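You operate a simulated robot arm through the tools that you are given. There is no shell and no other tool.

You are at the controls of a simulated two-armed robot. One attempt, no reset.

TASK
Reset the tripped low conveyor, set 9 m/min and FWD, then zero its counter.

It is judged by the outcome, as a careful person would: the job done as asked, and still so three seconds after it is handed in. It fails if anything else is knocked over, pushed out of place, dropped, spilled or broken.

THE ROBOT
Two 7-joint arms with two-finger parallel grippers on one trunk that stands fixed in place. Base frame: the origin is at the foot of the trunk, x ahead of it, y to its left, z up. Readings come in m, rad, newtons and seconds.
The left shoulder is at [0.05, 0.209, 1.246], the right one opposite. With the tool pointing down near the work surface each hand reaches from about 0.28 to 0.92 m from the base axis, measured 20 degrees to its own side. Payload 4.4 kg a hand.
The tool frame of a hand sits at the grasp point between the pads (the TCP): z along the fingers, y along the line on which they close. The tips reach 0.023 m beyond it. The gripper opens to 0.094 m. The fingers are 0.038 m wide and 0.01 m thick; the gripper's body (0.054 by 0.096 m) begins 0.039 m behind the TCP.
Orientation is that of the tool frame in the base frame, as a unit quaternion [w, x, y, z]. With the fingers straight down and closing along the base's y, the tool's x points along the base's -x, its y along +y and its z along -z.

THE INTERFACE
- The arms move only by the tool apply_moves. It takes "left_rows", "right_rows" or both (then of equal length, played together; a hand with none holds still); each is a list of rows, each an object of numbers (a shift or turn left out is 0, a gripper value left out holds the last): "tx", "ty", "tz": the shift along the tool's x, y, z in m; "wx", "wy", "wz": the turn, a rotation vector about the tool's x, y, z in rad; "hand": the gripper command, from -1 (fully open) to 1 (shut), values between in proportion. In form: [{"tx": .., "ty": .., "tz": .., "wx": .., "wy": .., "wz": .., "hand": ..}, ...]. A call has 1 to 20 rows; each row is the pose to reach, as a shift and turn from the pose commanded when the call began, along the tool's axes at that moment. A row lasts 0.2 s, in which the tool goes at most 0.05 m and 0.15 rad; a call with a longer step from one row to the next is refused whole, and so is a gripper value outside its range. Where a pose cannot be reached the arm comes as near as it can. A force on the tool above 40 N (or 10 N above the force at the start of the call, whichever is more), or a blocked arm, ends the call early, and 0.2 s more pass. Each finger travels about 0.108 m/s and halts on what it meets, pressing with about 37 N; the grip force reading is that of the motor and also rises with nothing between the fingers. The clock runs only during rows and for 0.2 s after the last one: add rows that repeat a pose to give the fingers time. It gives the time, the measured TCP pose, the force on the tool (base axes), the opening and the grip force at its end, in the units of the frame above (readings bear some noise), with the torque about the TCP (base axes, N m) and any sound that the robot's microphone picked up.
- Cameras (640 x 400 px; columns grow to the right, rows downward): "scene" is now at [0.1416, 0.0585, 1.4553]; the picture's right is [0.60, -0.80, 0.00], its down [-0.17, -0.13, -0.98] and it looks along [0.78, 0.59, -0.21] (base axes); focal length 257 px, centre (320, 200). "left" rides on the left gripper at [0.087, -0.016, -0.074] in its tool frame; the picture's right is [0.18, 0.98, 0.00], its down [-0.58, 0.11, -0.81] and it looks along [-0.79, 0.15, 0.59] (tool axes); focal length 243 px, centre (320, 200). "right" rides on the right gripper at [0.086, 0.016, -0.075] in its tool frame; the picture's right is [-0.18, 0.98, 0.00], its down [-0.58, -0.11, -0.81] and it looks along [-0.79, -0.15, 0.59] (tool axes); focal length 243 px, centre (320, 200). There is no depth. A picture from a camera that has moved, and an enlarged one, comes with that camera's place and axes in the base frame and with its lens.
- camera(camera): a new picture of that camera. The clock stands still meanwhile.
- raise_lower(by): slides the trunk up (or, below 0, down) by that many m; the arms and the scene camera ride with it, the base frame stays. It gives what a move gives, with no picture.
- aim_head(pan, tilt): turns the head with the scene camera to pan (to the left, within 1.396 rad either way) and tilt (down, from -0.506 to 1.204), counted from straight ahead of the robot. It gives what a move gives.
- enlarge(camera, box): a new picture of the part [left, top, right, bottom] of that camera's present view, enlarged. The clock stands still meanwhile.
- sign_off(): hands the job in; it is judged then, once.

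Nothing tells you positions but the pictures and the camera data. Unless the task says otherwise, let go and move clear before handing in.

The tools are called after "Call:" by a JSON object that holds its "fn" and its "kwargs". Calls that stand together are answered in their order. apply_moves: Moves the arms, as the interface text tells. Its arguments: {"type":"object","properties":{"left_rows":{"type":"array","items":{"type":"object","properties":{"tx":{"type":"number"},"ty":{"type":"number"},"tz":{"type":"number"},"wx":{"type":"number"},"wy":{"type":"number"},"wz":{"type":"number"},"hand":{"type":"number"}}}},"right_rows":{"type":"array","items":{"type":"object","properties":{"tx":{"type":"number"},"ty":{"type":"number"},"tz":{"type":"number"},"wx":{"type":"number"},"wy":{"type":"number"},"wz":{"type":"number"},"hand":{"type":"number"}}}}},"required":[]} The other tools are called the same way: raise_lower (by) slides the trunk up or down; aim_head (pan, tilt) turns the head that bears the scene camera; camera (camera) takes a picture; enlarge (camera, box) takes an enlarged picture of a part of a camera's view; sign_off () hands the job in.

At the start:

```text
clock: 0.0
left_ee_pos: [0.4325, 0.4484, 1.3996]
left_tcp_rot: [0.0, -0.001, 1.0, 0.0]
left_ft_force: [-0.2, -0.1, -0.2]
left_torque: [0.0, 0.0, 0.01]
left_width: 0.0939
left_gripper_force: 0.0
right_ee_pos: [0.4302, 0.0429, 1.4078]
right_tcp_rot: [0.0, 0.0, 1.0, 0.0]
right_ft_force: [0.0, -0.3, -0.1]
right_torque: [-0.01, 0.0, 0.01]
right_width: 0.094
right_gripper_force: 0.1
trunk travel left (down, up): [-0.325, 0.238]
head pan, tilt: [0.644, 0.215]
```

scene: 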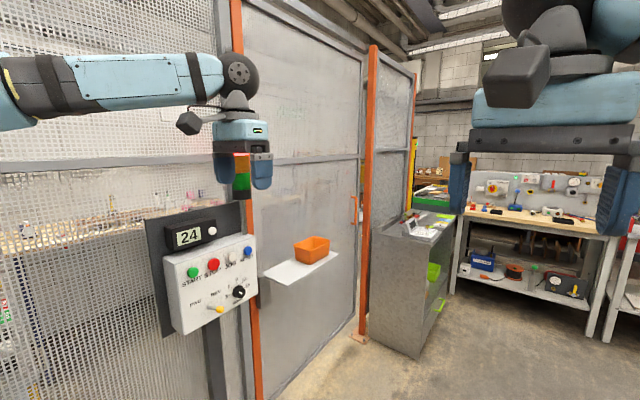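
right: 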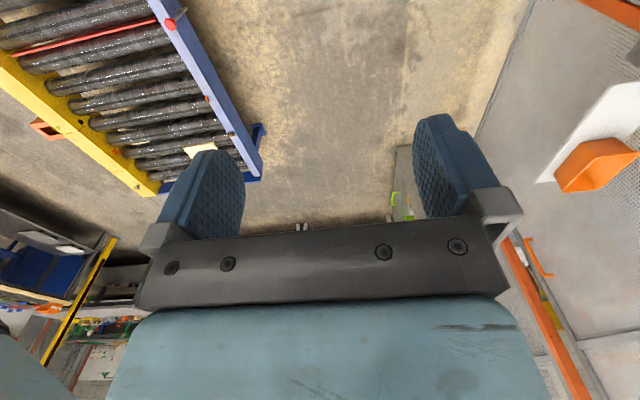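
left: 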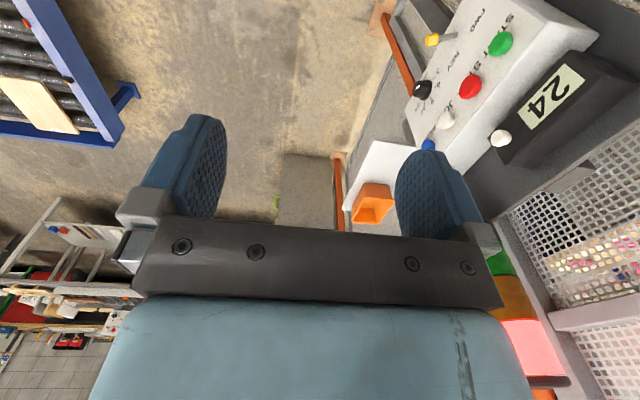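

I see a control panel on the left fence with a counter reading 24, a row of buttons, a rotary knob and a lever. There is also a conveyor to the right. I'll look closer at the panel and the surroundings before moving.

Call:
{"fn": "enlarge", "kwargs": {"camera": "scene", "box": [140, 190, 270, 340]}}

Call:
{"fn": "enlarge", "kwargs": {"camera": "left", "box": [380, 0, 620, 180]}}

Call:
{"fn": "enlarge", "kwargs": {"camera": "scene", "box": [440, 150, 640, 310]}}

```text
2.67 times, centred on (205, 265) of scene
camera zoom: at [0.1416, 0.0585, 1.4553], right [0.6, -0.8, 0.0], down [-0.17, -0.13, -0.98], along [0.78, 0.59, -0.21], focal length 686 px, centre (627, 27)
```

zoom: 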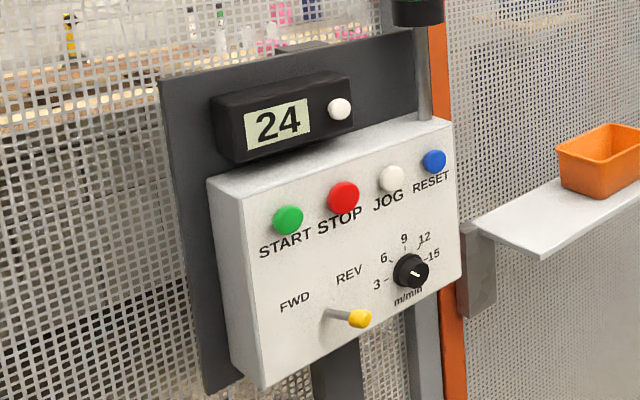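

```text
2.22 times, centred on (500, 90) of left
camera zoom: at [0.346, 0.4336, 1.4737], right [-0.19, 0.98, 0.0], down [0.58, 0.11, 0.81], along [0.79, 0.15, -0.59], focal length 539 px, centre (-80, 444)
```

zoom: 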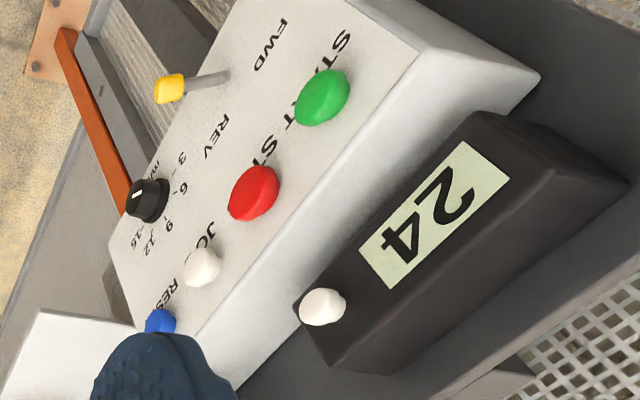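

```text
2.50 times, centred on (540, 230) of scene
camera zoom: at [0.1416, 0.0585, 1.4553], right [0.6, -0.8, 0.0], down [-0.17, -0.13, -0.98], along [0.78, 0.59, -0.21], focal length 643 px, centre (-230, 125)
```

zoom: 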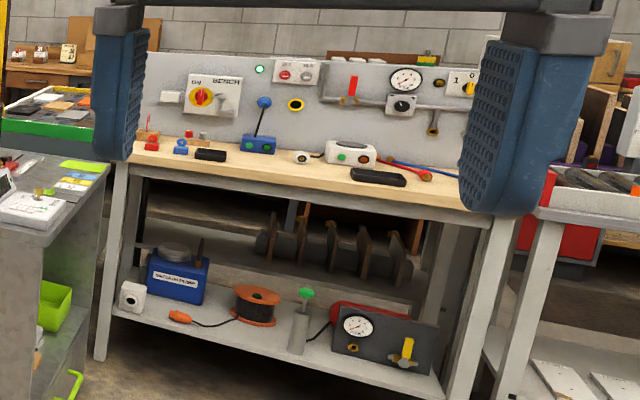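

The panel has START, STOP, JOG and RESET buttons, a FWD/REV lever, a speed knob, and a counter with a white button. I need to know which conveyor it belongs to and whether there is another panel, so I'll look around.

Call:
{"fn": "aim_head", "kwargs": {"pan": -0.2, "tilt": 0.5}}

Call:
{"fn": "camera", "kwargs": {"camera": "scene"}}

```text
clock: 1.2
left_ee_pos: [0.4319, 0.4501, 1.4008]
left_tcp_rot: [0.0, -0.001, 1.0, 0.0]
left_ft_force: [-0.2, -0.8, -1.2]
left_torque: [-0.01, -0.01, 0.01]
left_width: 0.0942
left_gripper_force: 0.0
right_ee_pos: [0.4299, 0.0439, 1.4064]
right_tcp_rot: [0.0, 0.0, 1.0, 0.0]
right_ft_force: [-0.1, 0.2, -0.2]
right_torque: [-0.02, 0.01, 0.0]
right_width: 0.0939
right_gripper_force: 0.0
trunk travel left (down, up): [-0.325, 0.238]
head pan, tilt: [-0.201, 0.499]
```

```text
taken
camera scene: at [0.1562, -0.0156, 1.429], right [-0.2, -0.98, 0.0], down [-0.47, 0.1, -0.88], along [0.86, -0.17, -0.48], focal length 257 px, centre (320, 200)
```

scene: 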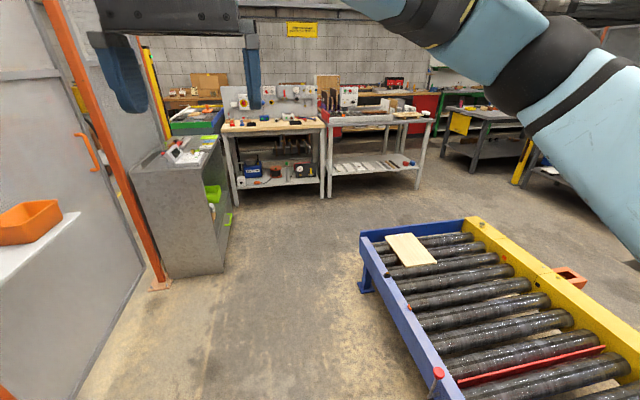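

The low conveyor is on the right, with a wooden board on it and something red on its blue rail. I'll look at that more closely.

Call:
{"fn": "aim_head", "kwargs": {"pan": -0.75, "tilt": 0.75}}

Call:
{"fn": "camera", "kwargs": {"camera": "scene"}}

Call:
{"fn": "enlarge", "kwargs": {"camera": "right", "box": [0, 0, 280, 200]}}

```text
clock: 2.1
left_ee_pos: [0.4306, 0.4497, 1.3994]
left_tcp_rot: [-0.001, 0.0, 1.0, 0.0]
left_ft_force: [0.1, 0.3, 0.2]
left_torque: [-0.05, -0.03, 0.01]
left_width: 0.0942
left_gripper_force: 0.1
right_ee_pos: [0.4309, 0.0424, 1.4074]
right_tcp_rot: [0.0, 0.001, 1.0, 0.0]
right_ft_force: [0.8, -0.7, 0.5]
right_torque: [-0.01, -0.05, -0.02]
right_width: 0.0939
right_gripper_force: 0.1
trunk travel left (down, up): [-0.325, 0.238]
head pan, tilt: [-0.75, 0.75]
```

```text
taken
camera scene: at [0.1277, -0.054, 1.407], right [-0.68, -0.73, 0.0], down [-0.5, 0.46, -0.73], along [0.54, -0.5, -0.68], focal length 257 px, centre (320, 200)
```

scene: 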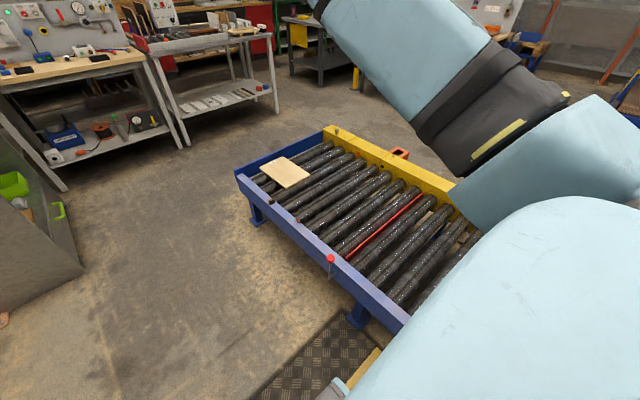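

```text
2.00 times, centred on (140, 100) of right
camera zoom: at [0.3438, 0.0597, 1.481], right [0.18, 0.98, 0.0], down [0.58, -0.11, 0.81], along [0.79, -0.15, -0.59], focal length 485 px, centre (680, 400)
```

zoom: 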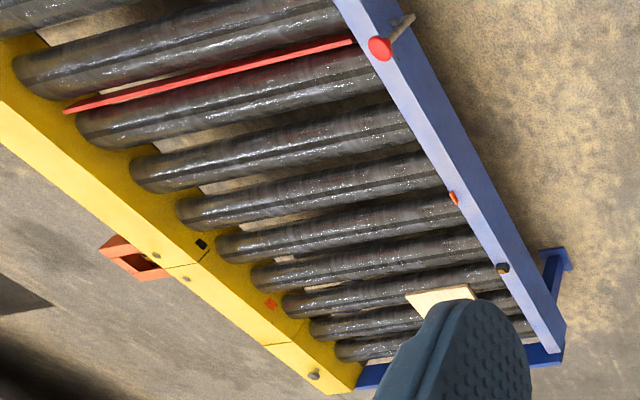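

Call:
{"fn": "aim_head", "kwargs": {"pan": -1.39, "tilt": 0.7}}

Call:
{"fn": "camera", "kwargs": {"camera": "scene"}}

Call:
{"fn": "aim_head", "kwargs": {"pan": 1.39, "tilt": 0.5}}

Call:
{"fn": "camera", "kwargs": {"camera": "scene"}}

Call:
{"fn": "aim_head", "kwargs": {"pan": 0.95, "tilt": 0.3}}

Call:
{"fn": "camera", "kwargs": {"camera": "scene"}}

```text
clock: 3.2
left_ee_pos: [0.4327, 0.4496, 1.4005]
left_tcp_rot: [0.0, -0.001, 1.0, 0.0]
left_ft_force: [-0.2, 0.9, 0.3]
left_torque: [0.01, 0.01, 0.01]
left_width: 0.0939
left_gripper_force: 0.1
right_ee_pos: [0.4306, 0.0434, 1.4074]
right_tcp_rot: [0.0, 0.001, 1.0, 0.001]
right_ft_force: [0.5, -0.4, 1.0]
right_torque: [0.03, -0.03, -0.01]
right_width: 0.0938
right_gripper_force: 0.1
trunk travel left (down, up): [-0.325, 0.238]
head pan, tilt: [-1.389, 0.7]
```

```text
taken
camera scene: at [0.0824, -0.081, 1.4112], right [-0.98, -0.18, 0.0], down [-0.12, 0.63, -0.76], along [0.14, -0.75, -0.64], focal length 257 px, centre (320, 200)
```

scene: 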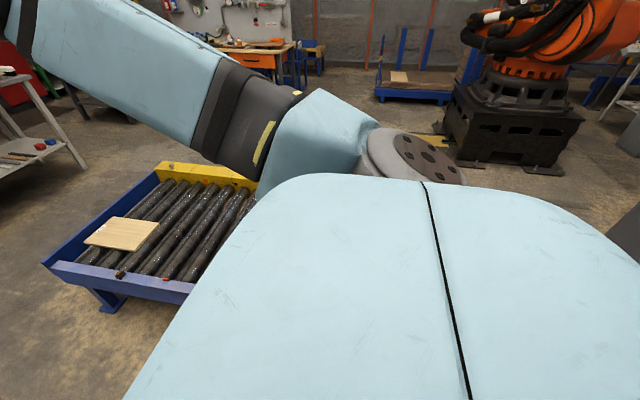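

```text
clock: 5.6
left_ee_pos: [0.431, 0.4492, 1.4001]
left_tcp_rot: [-0.001, -0.001, 1.0, 0.0]
left_ft_force: [0.0, 0.1, 0.4]
left_torque: [-0.01, -0.02, 0.01]
left_width: 0.0939
left_gripper_force: 0.1
right_ee_pos: [0.4305, 0.0442, 1.4078]
right_tcp_rot: [0.0, 0.0, 1.0, 0.0]
right_ft_force: [-0.4, 1.0, 0.8]
right_torque: [-0.01, 0.0, 0.01]
right_width: 0.0938
right_gripper_force: 0.1
trunk travel left (down, up): [-0.325, 0.238]
head pan, tilt: [1.389, 0.499]
```

```text
taken
camera scene: at [0.0835, 0.092, 1.4289], right [0.98, -0.18, 0.0], down [-0.09, -0.47, -0.88], along [0.16, 0.86, -0.48], focal length 257 px, centre (320, 200)
```

scene: 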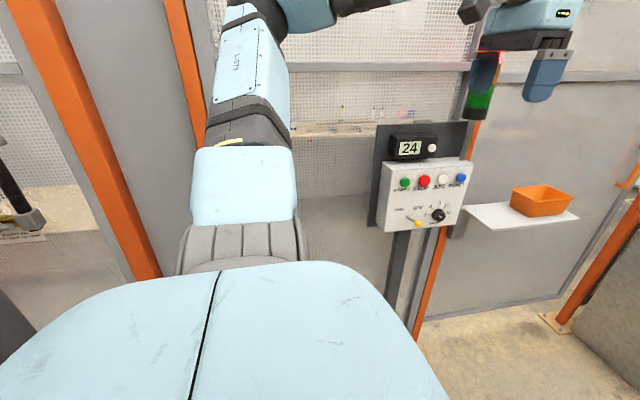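

```text
clock: 6.5
left_ee_pos: [0.4309, 0.4501, 1.3996]
left_tcp_rot: [0.001, -0.001, 1.0, 0.0]
left_ft_force: [-0.1, -0.5, 0.5]
left_torque: [-0.04, -0.01, 0.04]
left_width: 0.0941
left_gripper_force: 0.0
right_ee_pos: [0.4296, 0.0437, 1.4077]
right_tcp_rot: [0.0, 0.0, 1.0, 0.0]
right_ft_force: [-0.4, 0.3, -0.8]
right_torque: [-0.02, 0.0, -0.02]
right_width: 0.0944
right_gripper_force: 0.1
trunk travel left (down, up): [-0.325, 0.238]
head pan, tilt: [0.949, 0.3]
```

```text
taken
camera scene: at [0.1213, 0.0785, 1.4473], right [0.81, -0.58, 0.0], down [-0.17, -0.24, -0.96], along [0.56, 0.78, -0.3], focal length 257 px, centre (320, 200)
```

scene: 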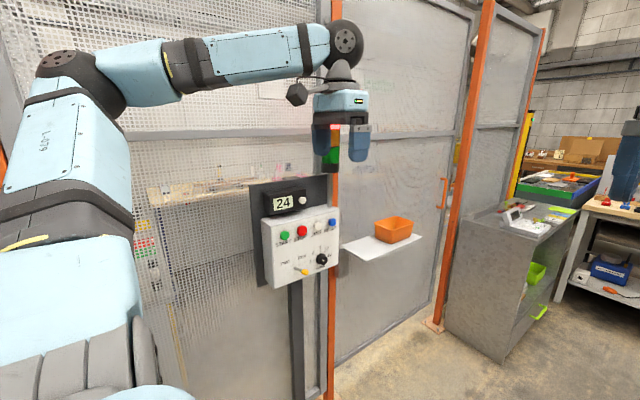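

There is only one panel, with a stack light above it, so I take it to be the low conveyor's control. I'll zoom in for exact pixel positions and the lamp state.

Call:
{"fn": "enlarge", "kwargs": {"camera": "scene", "box": [245, 170, 350, 290]}}

Call:
{"fn": "enlarge", "kwargs": {"camera": "scene", "box": [290, 80, 390, 190]}}

Call:
{"fn": "enlarge", "kwargs": {"camera": "left", "box": [400, 100, 640, 400]}}

```text
3.33 times, centred on (298, 230) of scene
camera zoom: at [0.1213, 0.0785, 1.4473], right [0.81, -0.58, 0.0], down [-0.17, -0.24, -0.96], along [0.56, 0.78, -0.3], focal length 858 px, centre (395, 100)
```

zoom: 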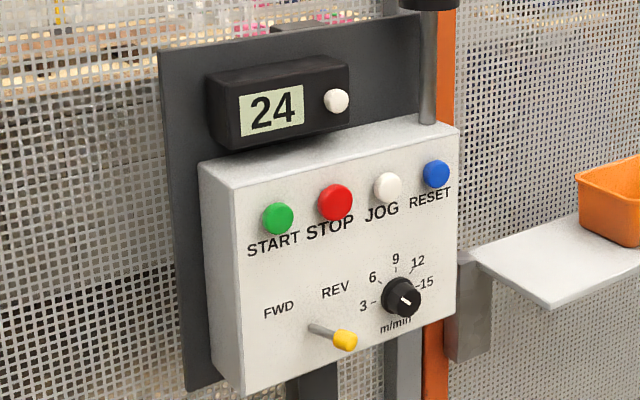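

```text
3.64 times, centred on (340, 135) of scene
camera zoom: at [0.1213, 0.0785, 1.4473], right [0.81, -0.58, 0.0], down [-0.17, -0.24, -0.96], along [0.56, 0.78, -0.3], focal length 936 px, centre (247, 436)
```

zoom: 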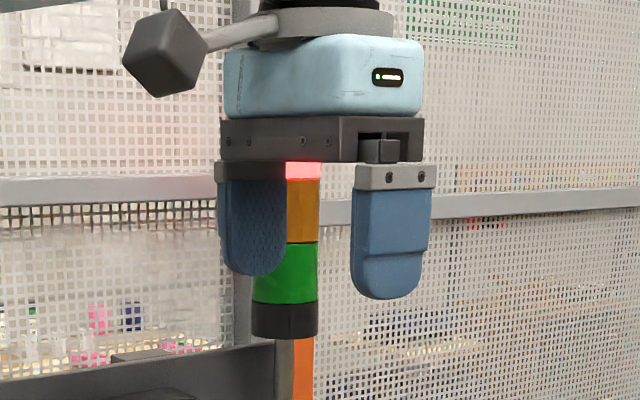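

```text
1.33 times, centred on (520, 250) of left
camera zoom: at [0.3459, 0.4337, 1.4737], right [-0.19, 0.98, 0.0], down [0.58, 0.11, 0.81], along [0.79, 0.15, -0.59], focal length 324 px, centre (53, 133)
```

zoom: 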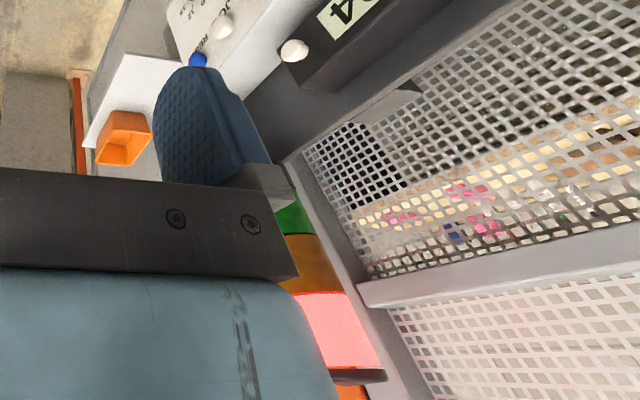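

The stack light shows red, so the conveyor is tripped. By triangulation the panel faces -y at about y=0.70. RESET is near x=0.606, z=1.132, the knob near (0.568, 1.007), the lever near (0.475, 1.007) and the counter button near (0.509, 1.218). I'll zoom in on the knob pointer and lever.

Call:
{"fn": "enlarge", "kwargs": {"camera": "scene", "box": [300, 240, 340, 270]}}

Call:
{"fn": "enlarge", "kwargs": {"camera": "left", "box": [400, 20, 460, 120]}}

Call:
{"fn": "enlarge", "kwargs": {"camera": "scene", "box": [270, 245, 320, 280]}}

```text
13.33 times, centred on (320, 255) of scene
camera zoom: at [0.1213, 0.0785, 1.4473], right [0.81, -0.58, 0.0], down [-0.17, -0.24, -0.96], along [0.56, 0.78, -0.3], focal length 3431 px, centre (320, -533)
```

zoom: 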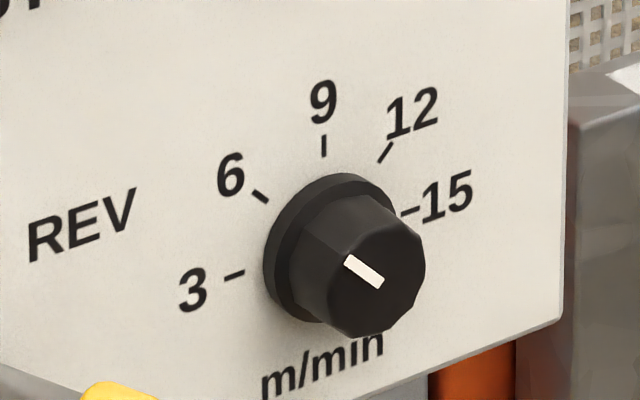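

```text
4.00 times, centred on (430, 70) of left
camera zoom: at [0.3459, 0.4337, 1.4737], right [-0.19, 0.98, 0.0], down [0.58, 0.11, 0.81], along [0.79, 0.15, -0.59], focal length 970 px, centre (-120, 720)
```

zoom: 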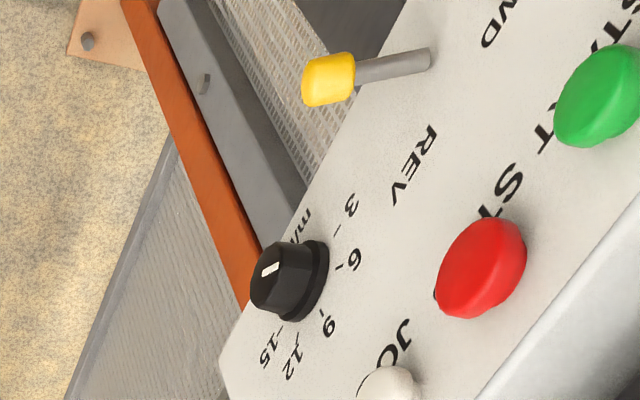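

```text
11.43 times, centred on (295, 262) of scene
camera zoom: at [0.1213, 0.0785, 1.4473], right [0.81, -0.58, 0.0], down [-0.17, -0.24, -0.96], along [0.56, 0.78, -0.3], focal length 2941 px, centre (606, -514)
```

zoom: 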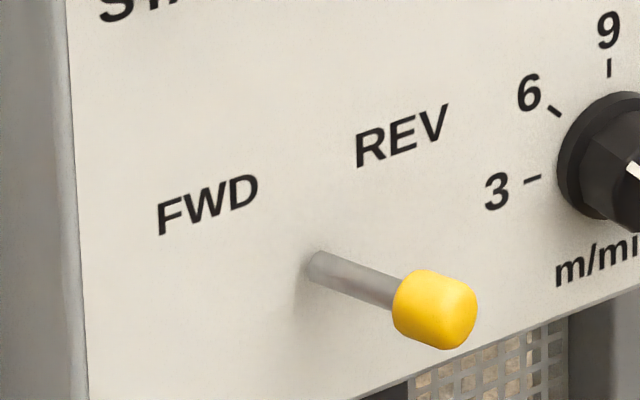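

The knob's white line seems to run along the 6 to lower-right diagonal, and the lever leans right towards REV. First I'll swing the right hand aside and yaw it so its camera looks at the panel from the front.

Call:
{"fn": "apply_moves", "kwargs": {"right_rows": [{"ty": -0.02, "wz": -0.14}, {"ty": -0.04, "wz": -0.28}, {"ty": -0.06, "wz": -0.42}, {"ty": -0.08, "wz": -0.56}, {"ty": -0.1, "wz": -0.7}, {"ty": -0.12, "wz": -0.84}, {"ty": -0.14, "wz": -0.98}, {"ty": -0.15, "wz": -1.12}, {"ty": -0.15, "wz": -1.26}, {"ty": -0.15, "wz": -1.4}, {"ty": -0.15, "wz": -1.54}]}}

Call:
{"fn": "camera", "kwargs": {"camera": "right"}}

Call:
{"fn": "camera", "kwargs": {"camera": "scene"}}

```text
clock: 8.9
left_ee_pos: [0.4308, 0.4519, 1.3983]
left_tcp_rot: [-0.001, -0.001, 1.0, 0.0]
left_ft_force: [0.2, 0.5, -0.1]
left_torque: [-0.01, -0.01, 0.01]
left_width: 0.0941
left_gripper_force: 0.2
right_ee_pos: [0.397, -0.0884, 1.396]
right_tcp_rot: [0.0, -0.695, 0.719, 0.0]
right_ft_force: [-0.4, 0.2, 0.2]
right_torque: [-0.02, 0.0, 0.03]
right_width: 0.0936
right_gripper_force: 0.0
right hand out of reach, approached as far as the arm can: row 11
trunk travel left (down, up): [-0.325, 0.238]
head pan, tilt: [0.949, 0.3]
```

```text
taken
camera right: at [0.3778, -0.1755, 1.4695], right [-0.98, 0.22, 0.0], down [0.13, 0.58, 0.81], along [0.18, 0.79, -0.59], focal length 243 px, centre (320, 200)
```

right: 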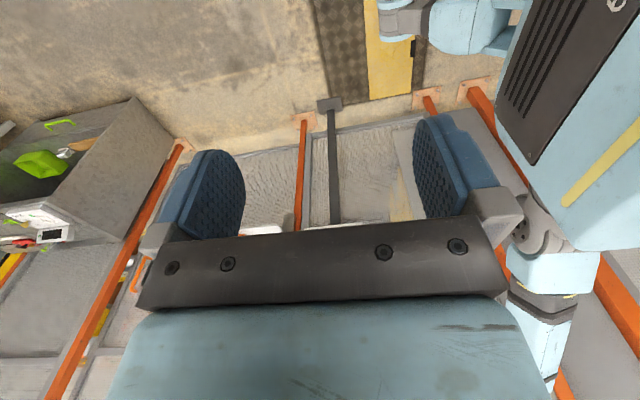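

```text
taken
camera scene: at [0.1211, 0.0796, 1.4473], right [0.81, -0.58, 0.0], down [-0.17, -0.24, -0.96], along [0.56, 0.78, -0.3], focal length 257 px, centre (320, 200)
```

scene: 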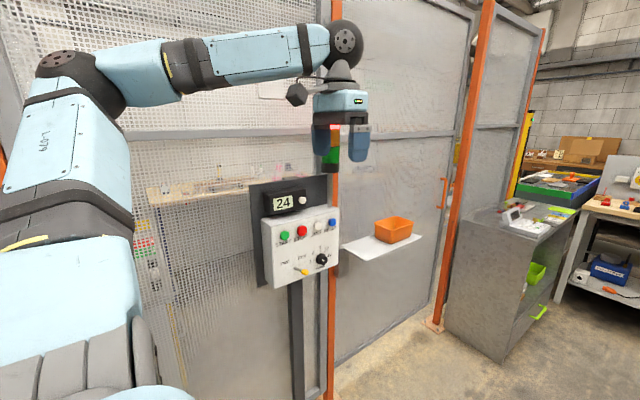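

The right camera's view of the panel is blocked by its own gripper, so I'll leave that arm parked. Next I'll turn the left hand to point at the panel (+y), keeping a clearance of more than 0.1 m.

Call:
{"fn": "apply_moves", "kwargs": {"left_rows": [{"tz": 0.01, "ty": 0.003, "wx": -0.13}, {"tz": 0.02, "ty": 0.006, "wx": -0.26}, {"tz": 0.03, "ty": 0.01, "wx": -0.39}, {"tz": 0.04, "ty": 0.015, "wx": -0.52}, {"tz": 0.055, "ty": 0.02, "wx": -0.65}, {"tz": 0.07, "ty": 0.025, "wx": -0.78}, {"tz": 0.085, "ty": 0.03, "wx": -0.91}, {"tz": 0.1, "ty": 0.035, "wx": -1.04}, {"tz": 0.115, "ty": 0.04, "wx": -1.17}, {"tz": 0.13, "ty": 0.04, "wx": -1.3}, {"tz": 0.15, "ty": 0.04, "wx": -1.43}, {"tz": 0.17, "ty": 0.04, "wx": -1.5708}]}}

Call:
{"fn": "camera", "kwargs": {"camera": "left"}}

Call:
{"fn": "camera", "kwargs": {"camera": "scene"}}

```text
clock: 11.5
left_ee_pos: [0.4337, 0.5118, 1.2264]
left_tcp_rot: [0.001, 0.0, 0.709, 0.705]
left_ft_force: [-0.4, 0.8, -0.4]
left_torque: [-0.01, 0.01, 0.03]
left_width: 0.0941
left_gripper_force: 0.2
left hand out of reach, approached as far as the arm can: row 12
right_ee_pos: [0.399, -0.0892, 1.3955]
right_tcp_rot: [0.0, -0.694, 0.72, 0.0]
right_ft_force: [-0.3, 0.2, -0.9]
right_torque: [-0.02, 0.02, 0.03]
right_width: 0.0941
right_gripper_force: 0.1
trunk travel left (down, up): [-0.325, 0.238]
head pan, tilt: [0.949, 0.3]
```

```text
taken
camera left: at [0.3477, 0.4373, 1.2108], right [-0.19, 0.01, 0.98], down [0.58, -0.81, 0.11], along [0.79, 0.59, 0.15], focal length 243 px, centre (320, 200)
```

left: 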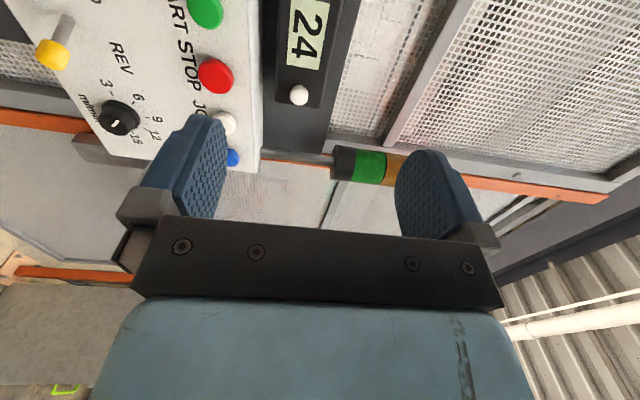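

```text
taken
camera scene: at [0.1221, 0.08, 1.4472], right [0.81, -0.58, 0.0], down [-0.17, -0.24, -0.95], along [0.56, 0.78, -0.3], focal length 257 px, centre (320, 200)
```

scene: 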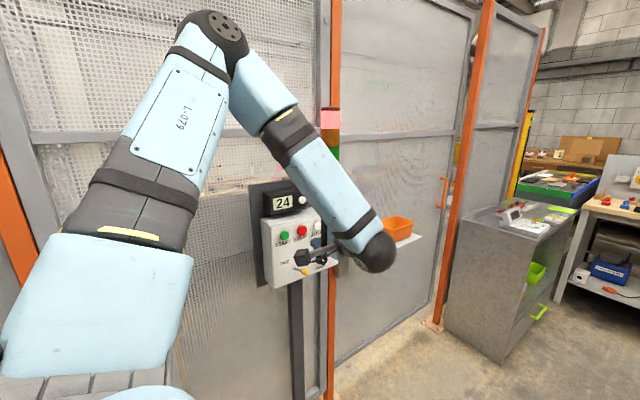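

The left hand now points at the panel and its camera sees all the controls up close. I'll zoom in on the knob and lever.

Call:
{"fn": "enlarge", "kwargs": {"camera": "left", "box": [70, 70, 190, 170]}}

Call:
{"fn": "enlarge", "kwargs": {"camera": "left", "box": [20, 0, 140, 90]}}

```text
4.00 times, centred on (130, 120) of left
camera zoom: at [0.3477, 0.4373, 1.2108], right [-0.19, 0.01, 0.98], down [0.58, -0.81, 0.11], along [0.79, 0.59, 0.15], focal length 970 px, centre (1080, 520)
```

zoom: 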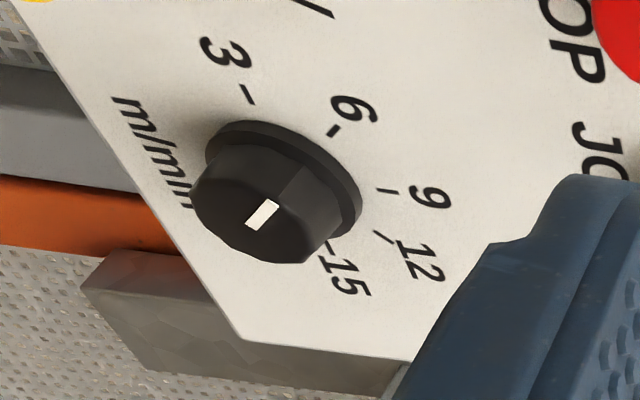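

```text
4.44 times, centred on (80, 45) of left
camera zoom: at [0.3477, 0.4373, 1.2108], right [-0.19, 0.01, 0.98], down [0.58, -0.81, 0.11], along [0.79, 0.59, 0.15], focal length 1078 px, centre (1387, 889)
```

zoom: 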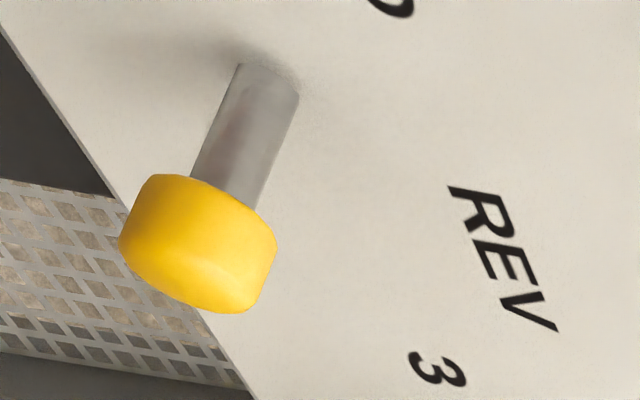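

The pointer line runs from the knob centre up-left, so the knob is at 6 and needs 45° clockwise to reach 9. The lever leans right, in REV. Next I'll close the left fingers and line up in front of RESET, staying short of it.

Call:
{"fn": "apply_moves", "kwargs": {"left_rows": [{"hand": 1, "tx": -0.035, "ty": -0.018}, {"hand": 1, "tx": -0.07, "ty": -0.036}, {"hand": 1, "tx": -0.105, "ty": -0.055}, {"hand": 1, "tx": -0.14, "ty": -0.075}, {"hand": 1, "tx": -0.172, "ty": -0.092}, {"hand": 1, "tx": -0.172, "ty": -0.092, "tz": 0.03}, {"hand": 1, "tx": -0.172, "ty": -0.092, "tz": 0.06}]}}

Call:
{"fn": "camera", "kwargs": {"camera": "left"}}

Call:
{"fn": "camera", "kwargs": {"camera": "scene"}}

```text
clock: 13.1
left_ee_pos: [0.6035, 0.5701, 1.1372]
left_tcp_rot: [0.0, 0.0, 0.707, 0.708]
left_ft_force: [-0.4, 0.7, 1.4]
left_torque: [-0.01, 0.02, 0.02]
left_width: 0.0
left_gripper_force: 36.6
right_ee_pos: [0.3987, -0.0903, 1.3963]
right_tcp_rot: [0.0, -0.694, 0.72, 0.001]
right_ft_force: [-0.7, 1.3, -0.2]
right_torque: [-0.02, -0.01, -0.03]
right_width: 0.0939
right_gripper_force: 0.0
trunk travel left (down, up): [-0.325, 0.238]
head pan, tilt: [0.949, 0.3]
```

```text
taken
camera left: at [0.5178, 0.4964, 1.1198], right [-0.18, 0.0, 0.98], down [0.58, -0.81, 0.11], along [0.79, 0.59, 0.15], focal length 243 px, centre (320, 200)
```

left: 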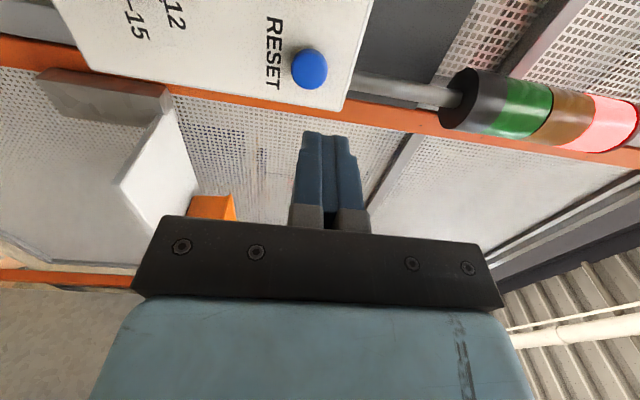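

```text
taken
camera scene: at [0.1216, 0.0789, 1.4473], right [0.81, -0.58, 0.0], down [-0.17, -0.24, -0.96], along [0.56, 0.78, -0.3], focal length 257 px, centre (320, 200)
```

scene: 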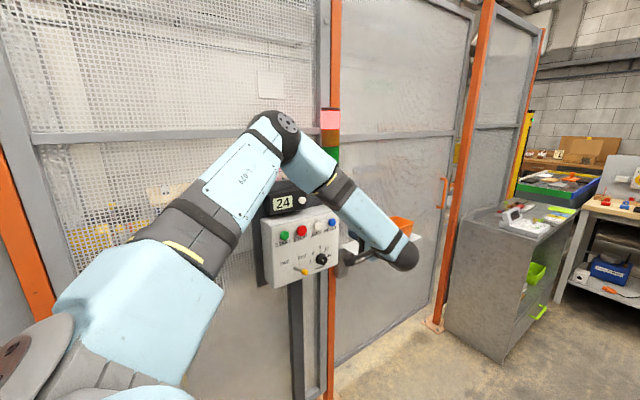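

The fingers point at RESET and sit about 9 mm too high. I'll correct that and move to just short of the button for a check.

Call:
{"fn": "apply_moves", "kwargs": {"left_rows": [{"hand": 1, "tx": -0.002, "ty": -0.009, "tz": 0.02}, {"hand": 1, "tx": -0.002, "ty": -0.009, "tz": 0.045}, {"hand": 1, "tx": -0.002, "ty": -0.009, "tz": 0.07}, {"hand": 1, "tx": -0.002, "ty": -0.009, "tz": 0.07}]}}

Call:
{"fn": "camera", "kwargs": {"camera": "left"}}

Call:
{"fn": "enlarge", "kwargs": {"camera": "scene", "box": [245, 170, 375, 290]}}

```text
clock: 14.1
left_ee_pos: [0.6056, 0.6438, 1.1312]
left_tcp_rot: [-0.001, 0.0, 0.707, 0.707]
left_ft_force: [-0.1, 0.4, 0.2]
left_torque: [-0.01, -0.03, 0.01]
left_width: 0.0
left_gripper_force: 37.1
right_ee_pos: [0.3988, -0.0919, 1.3959]
right_tcp_rot: [0.001, -0.694, 0.72, 0.001]
right_ft_force: [-0.1, -0.3, -0.5]
right_torque: [-0.01, 0.03, -0.01]
right_width: 0.094
right_gripper_force: 0.0
trunk travel left (down, up): [-0.325, 0.238]
head pan, tilt: [0.949, 0.3]
```

```text
taken
camera left: at [0.5198, 0.5687, 1.1146], right [-0.18, 0.0, 0.98], down [0.58, -0.81, 0.11], along [0.79, 0.59, 0.15], focal length 243 px, centre (320, 200)
```

left: 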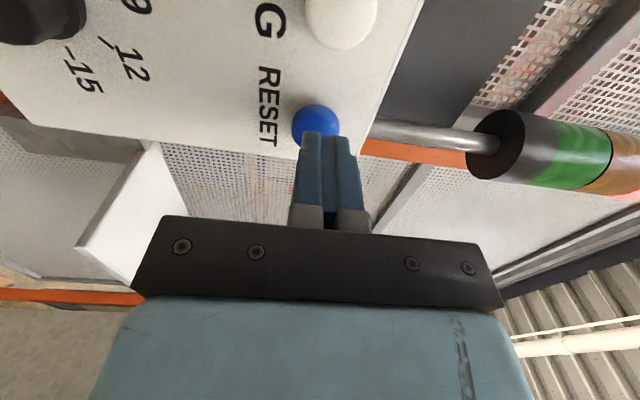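

```text
3.33 times, centred on (310, 230) of scene
camera zoom: at [0.1216, 0.078, 1.4473], right [0.81, -0.58, 0.0], down [-0.17, -0.24, -0.96], along [0.56, 0.78, -0.3], focal length 858 px, centre (353, 100)
```

zoom: 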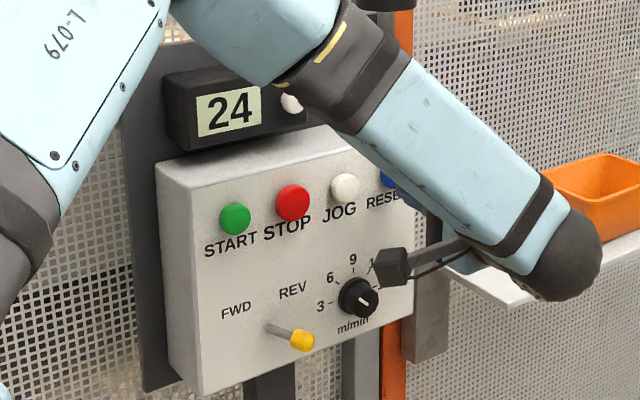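

The fingertips are aligned with the RESET button. Now I'll press in small steps.

Call:
{"fn": "apply_moves", "kwargs": {"left_rows": [{"hand": 1, "ty": -0.003, "tz": 0.006}, {"hand": 1, "ty": -0.003, "tz": 0.01}, {"hand": 1, "ty": -0.003, "tz": 0.013}, {"hand": 1, "ty": -0.003, "tz": 0.016}]}}

Call:
{"fn": "camera", "kwargs": {"camera": "left"}}

```text
clock: 15.1
left_ee_pos: [0.6051, 0.6577, 1.1279]
left_tcp_rot: [0.0, 0.0, 0.708, 0.707]
left_ft_force: [0.0, -1.8, -0.7]
left_torque: [0.03, -0.03, -0.01]
left_width: 0.0
left_gripper_force: 36.3
right_ee_pos: [0.3966, -0.0919, 1.3966]
right_tcp_rot: [0.0, -0.694, 0.72, 0.0]
right_ft_force: [-0.3, -0.3, 0.1]
right_torque: [-0.02, 0.01, 0.0]
right_width: 0.0939
right_gripper_force: 0.1
trunk travel left (down, up): [-0.325, 0.238]
head pan, tilt: [0.949, 0.3]
```

```text
taken
camera left: at [0.5198, 0.5824, 1.1102], right [-0.18, 0.0, 0.98], down [0.58, -0.81, 0.11], along [0.79, 0.59, 0.15], focal length 243 px, centre (320, 200)
```

left: 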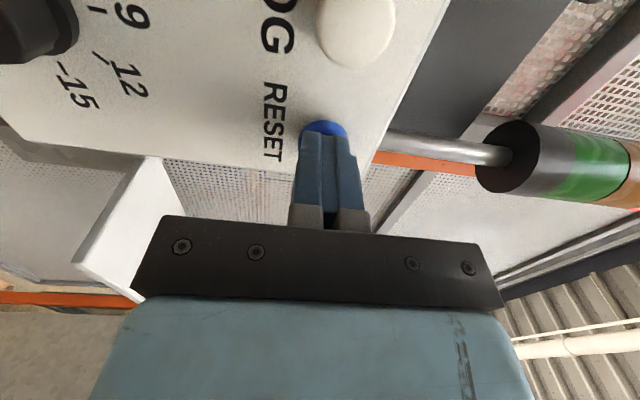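

Contact is only just starting, at about 2 N. I'll press deeper.

Call:
{"fn": "apply_moves", "kwargs": {"left_rows": [{"hand": 1, "tz": 0.002}, {"hand": 1, "tz": 0.004}, {"hand": 1, "tz": 0.006}, {"hand": 1, "tz": 0.008}]}}

Call:
{"fn": "camera", "kwargs": {"camera": "left"}}

Call:
{"fn": "camera", "kwargs": {"camera": "scene"}}

```text
clock: 16.1
left_ee_pos: [0.6045, 0.6607, 1.126]
left_tcp_rot: [-0.001, 0.0, 0.707, 0.707]
left_ft_force: [-4.3, -23.6, -6.3]
left_torque: [-0.08, -0.08, 0.1]
left_width: 0.0003
left_gripper_force: 37.2
right_ee_pos: [0.3981, -0.093, 1.3954]
right_tcp_rot: [0.001, -0.694, 0.72, 0.002]
right_ft_force: [0.7, -0.2, 0.0]
right_torque: [-0.02, -0.01, -0.02]
right_width: 0.094
right_gripper_force: 0.0
trunk travel left (down, up): [-0.325, 0.238]
head pan, tilt: [0.949, 0.3]
heard: click
```

```text
taken
camera left: at [0.5201, 0.5873, 1.11], right [-0.18, 0.0, 0.98], down [0.58, -0.81, 0.11], along [0.79, 0.59, 0.15], focal length 243 px, centre (320, 200)
```

left: 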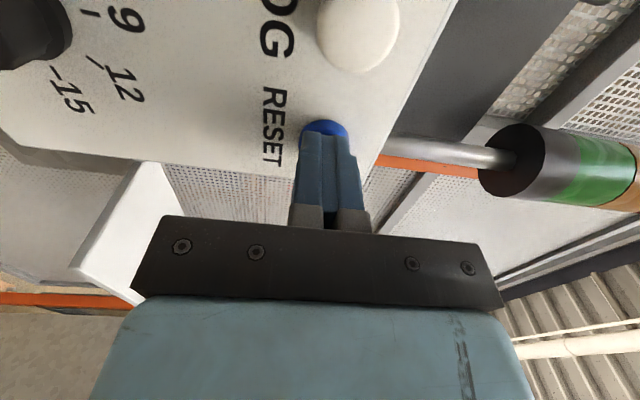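

```text
taken
camera scene: at [0.1214, 0.0756, 1.4474], right [0.81, -0.58, 0.0], down [-0.17, -0.24, -0.96], along [0.56, 0.78, -0.29], focal length 257 px, centre (320, 200)
```

scene: 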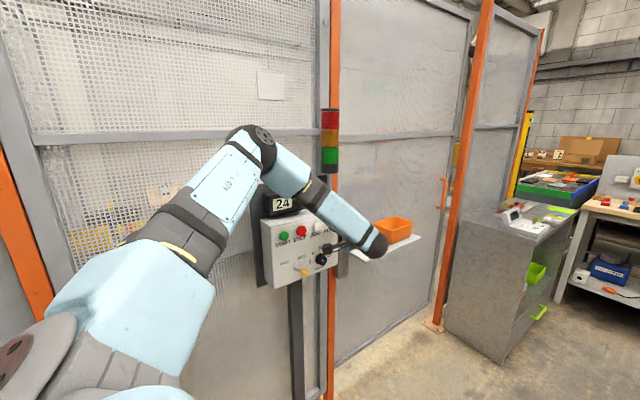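

There was a click and the red lamp looks dark now. I'll back straight off and verify.

Call:
{"fn": "apply_moves", "kwargs": {"left_rows": [{"hand": 1, "tz": -0.01}, {"hand": 1, "tz": -0.04}, {"hand": 1, "tz": -0.08}, {"hand": 1, "tz": -0.11}]}}

Call:
{"fn": "enlarge", "kwargs": {"camera": "scene", "box": [280, 90, 380, 200]}}

Call:
{"fn": "camera", "kwargs": {"camera": "left"}}

```text
clock: 17.1
left_ee_pos: [0.6051, 0.552, 1.1266]
left_tcp_rot: [-0.001, 0.0, 0.707, 0.707]
left_ft_force: [1.3, -0.4, -0.4]
left_torque: [-0.03, 0.04, 0.0]
left_width: 0.0
left_gripper_force: 36.6
right_ee_pos: [0.3973, -0.0907, 1.3964]
right_tcp_rot: [0.002, -0.694, 0.719, 0.002]
right_ft_force: [-0.1, -0.4, 0.2]
right_torque: [0.0, -0.01, -0.01]
right_width: 0.0939
right_gripper_force: 0.1
trunk travel left (down, up): [-0.325, 0.238]
head pan, tilt: [0.949, 0.3]
```

```text
3.64 times, centred on (330, 145) of scene
camera zoom: at [0.1216, 0.0776, 1.4474], right [0.81, -0.58, 0.0], down [-0.17, -0.24, -0.96], along [0.56, 0.78, -0.3], focal length 936 px, centre (284, 400)
```

zoom: 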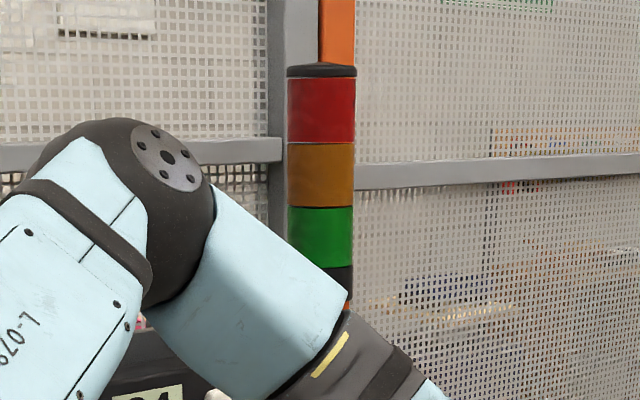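

```text
taken
camera left: at [0.52, 0.4768, 1.1096], right [-0.18, 0.0, 0.98], down [0.58, -0.81, 0.11], along [0.79, 0.59, 0.15], focal length 243 px, centre (320, 200)
```

left: 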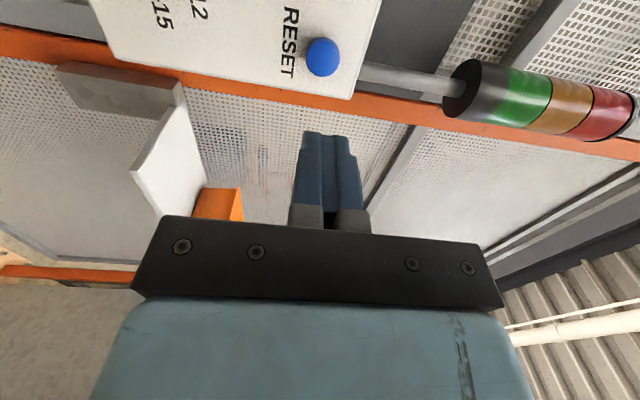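

The trip is reset: all lamps are off. Next I'll line up in front of the knob at (0.568, 1.006) from a safe distance. While there I'll open the fingers partway and check the wrist can roll far enough to turn it.

Call:
{"fn": "apply_moves", "kwargs": {"left_rows": [{"hand": -0.3, "tx": 0.01, "ty": -0.03, "wz": 0.14}, {"hand": -0.3, "tx": 0.02, "ty": -0.06, "wz": 0.28}, {"hand": -0.3, "tx": 0.03, "ty": -0.09, "wz": 0.42}, {"hand": -0.3, "tx": 0.037, "ty": -0.12, "wz": 0.56}, {"hand": -0.3, "tx": 0.037, "ty": -0.12, "wz": 0.7}, {"hand": -0.3, "tx": 0.037, "ty": -0.12, "wz": 0.84}, {"hand": -0.3, "tx": 0.037, "ty": -0.12, "wz": 0.98}, {"hand": -0.3, "tx": 0.037, "ty": -0.12, "wz": 1.12}, {"hand": -0.3, "tx": 0.037, "ty": -0.12, "wz": 1.26}]}}

Call:
{"fn": "camera", "kwargs": {"camera": "left"}}

Call:
{"fn": "camera", "kwargs": {"camera": "scene"}}

```text
clock: 19.1
left_ee_pos: [0.5581, 0.5614, 1.0272]
left_tcp_rot: [-0.417, 0.417, 0.572, 0.57]
left_ft_force: [-0.2, 0.0, 0.7]
left_torque: [0.02, -0.01, -0.01]
left_width: 0.061
left_gripper_force: 0.0
left hand out of reach, approached as far as the arm can: row 3, 4, 5, 6, 7, 8, 9
right_ee_pos: [0.398, -0.0899, 1.3967]
right_tcp_rot: [0.0, -0.694, 0.72, 0.001]
right_ft_force: [0.5, 0.2, -0.3]
right_torque: [0.01, -0.02, 0.01]
right_width: 0.094
right_gripper_force: 0.0
trunk travel left (down, up): [-0.325, 0.238]
head pan, tilt: [0.949, 0.3]
```

```text
taken
camera left: at [0.5164, 0.4864, 1.104], right [0.88, 0.0, 0.47], down [0.28, -0.81, -0.52], along [0.38, 0.59, -0.71], focal length 243 px, centre (320, 200)
```

left: 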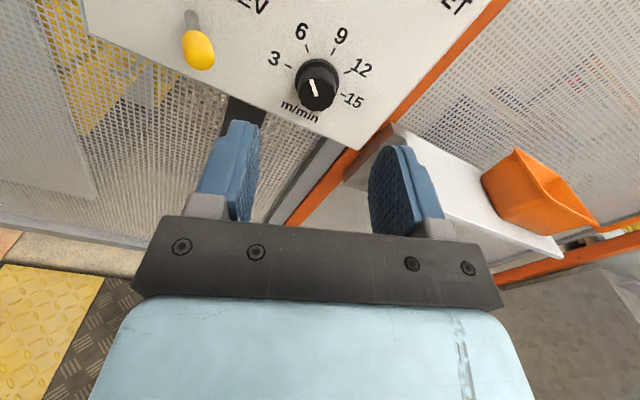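

```text
taken
camera scene: at [0.1213, 0.0786, 1.4473], right [0.81, -0.58, 0.0], down [-0.17, -0.24, -0.96], along [0.56, 0.78, -0.3], focal length 257 px, centre (320, 200)
```

scene: 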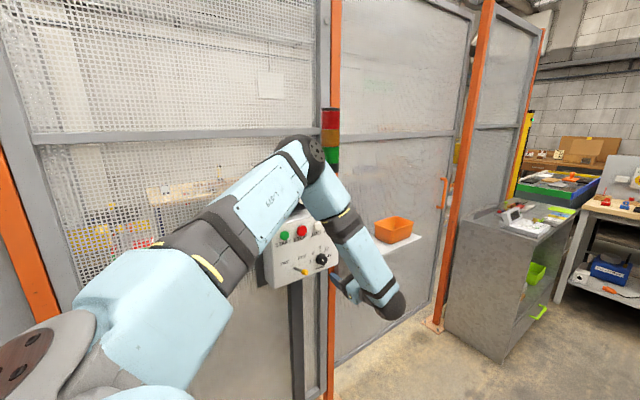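

The knob is too low for the arm to reach well at this trunk height, so I'll lower the trunk by 0.13 m. The fingertips stay about 0.08 m clear of everything on the panel.

Call:
{"fn": "raise_lower", "kwargs": {"by": -0.13}}

Call:
{"fn": "camera", "kwargs": {"camera": "left"}}

Call:
{"fn": "camera", "kwargs": {"camera": "scene"}}

```text
clock: 20.7
left_ee_pos: [0.5572, 0.5611, 0.897]
left_tcp_rot: [-0.416, 0.417, 0.571, 0.571]
left_ft_force: [0.5, 0.0, -0.4]
left_torque: [0.01, 0.0, -0.03]
left_width: 0.0611
left_gripper_force: 0.0
right_ee_pos: [0.3965, -0.0915, 1.2663]
right_tcp_rot: [0.0, -0.694, 0.72, 0.001]
right_ft_force: [-0.2, -0.2, 0.6]
right_torque: [-0.01, -0.03, 0.01]
right_width: 0.0938
right_gripper_force: 0.0
trunk travel left (down, up): [-0.195, 0.368]
head pan, tilt: [0.949, 0.3]
```

```text
taken
camera left: at [0.5162, 0.4862, 0.9742], right [0.88, 0.0, 0.48], down [0.28, -0.81, -0.52], along [0.38, 0.59, -0.71], focal length 243 px, centre (320, 200)
```

left: 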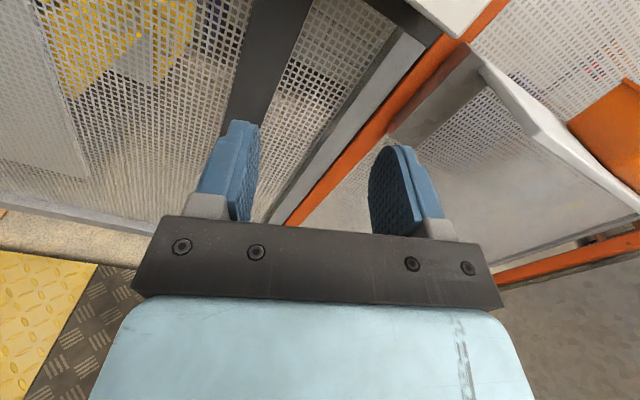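

```text
taken
camera scene: at [0.1211, 0.0784, 1.3174], right [0.81, -0.58, 0.0], down [-0.17, -0.24, -0.96], along [0.56, 0.78, -0.3], focal length 257 px, centre (320, 200)
```

scene: 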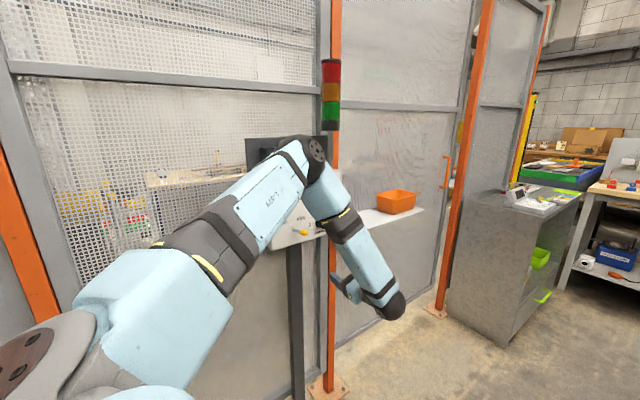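

Now I'll raise the hand to the knob's height, keep it well in front of it, and set the starting roll for the clockwise turn.

Call:
{"fn": "apply_moves", "kwargs": {"left_rows": [{"hand": -0.3, "tx": 0.017, "ty": 0.007, "wz": -0.125}, {"hand": -0.3, "tx": 0.034, "ty": 0.014, "wz": -0.25}, {"hand": -0.3, "tx": 0.051, "ty": 0.021, "wz": -0.375}, {"hand": -0.3, "tx": 0.068, "ty": 0.028, "wz": -0.5}, {"hand": -0.3, "tx": 0.085, "ty": 0.036, "wz": -0.625}, {"hand": -0.3, "tx": 0.1008, "ty": 0.0427, "wz": -0.75}, {"hand": -0.3, "tx": 0.1008, "ty": 0.0427, "wz": -0.862}, {"hand": -0.3, "tx": 0.1008, "ty": 0.0427, "wz": -0.862}]}}

Call:
{"fn": "camera", "kwargs": {"camera": "left"}}

Call:
{"fn": "camera", "kwargs": {"camera": "scene"}}

```text
clock: 22.5
left_ee_pos: [0.5651, 0.5611, 1.007]
left_tcp_rot: [-0.14, 0.139, 0.694, 0.692]
left_ft_force: [0.0, 0.4, 0.3]
left_torque: [0.05, 0.02, -0.02]
left_width: 0.061
left_gripper_force: 0.1
right_ee_pos: [0.397, -0.0904, 1.2669]
right_tcp_rot: [0.0, -0.695, 0.719, 0.001]
right_ft_force: [-0.2, -0.2, -0.1]
right_torque: [0.04, 0.0, -0.02]
right_width: 0.0938
right_gripper_force: 0.1
trunk travel left (down, up): [-0.195, 0.368]
head pan, tilt: [0.949, 0.3]
```

```text
taken
camera left: at [0.4812, 0.4854, 1.0244], right [0.21, 0.0, 0.98], down [0.58, -0.81, -0.12], along [0.79, 0.59, -0.17], focal length 243 px, centre (320, 200)
```

left: 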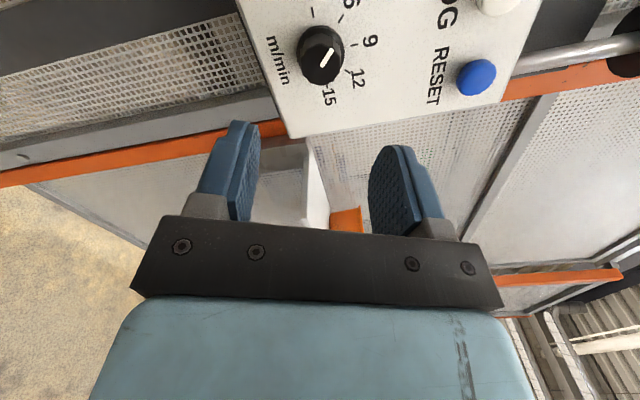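

```text
taken
camera scene: at [0.1212, 0.0782, 1.3174], right [0.81, -0.58, 0.0], down [-0.17, -0.24, -0.96], along [0.56, 0.78, -0.3], focal length 257 px, centre (320, 200)
```

scene: 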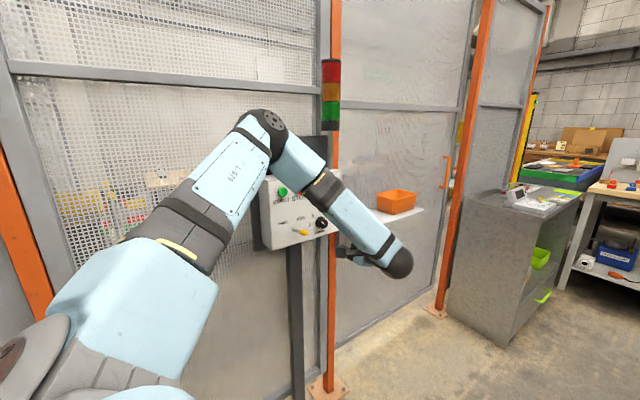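

Call:
{"fn": "enlarge", "kwargs": {"camera": "left", "box": [270, 0, 390, 110]}}

Call:
{"fn": "enlarge", "kwargs": {"camera": "scene", "box": [260, 180, 360, 260]}}

```text
3.64 times, centred on (330, 55) of left
camera zoom: at [0.4812, 0.4854, 1.0244], right [0.21, 0.0, 0.98], down [0.58, -0.81, -0.12], along [0.79, 0.59, -0.17], focal length 882 px, centre (284, 727)
```

zoom: 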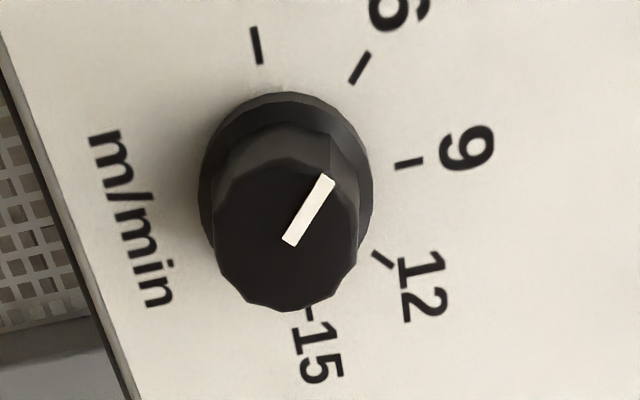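

```text
5.00 times, centred on (310, 220) of scene
camera zoom: at [0.1212, 0.0782, 1.3174], right [0.81, -0.58, 0.0], down [-0.17, -0.24, -0.96], along [0.56, 0.78, -0.3], focal length 1287 px, centre (370, 100)
```

zoom: 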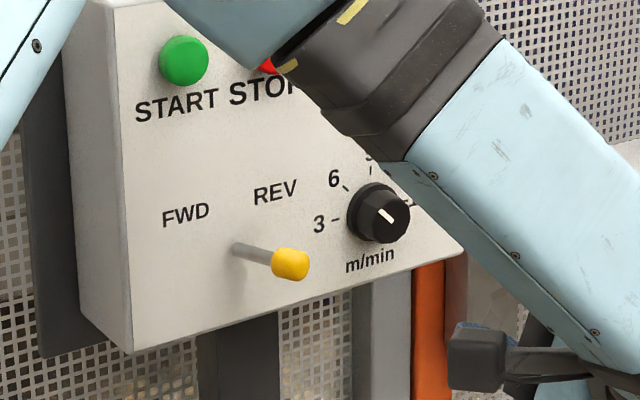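

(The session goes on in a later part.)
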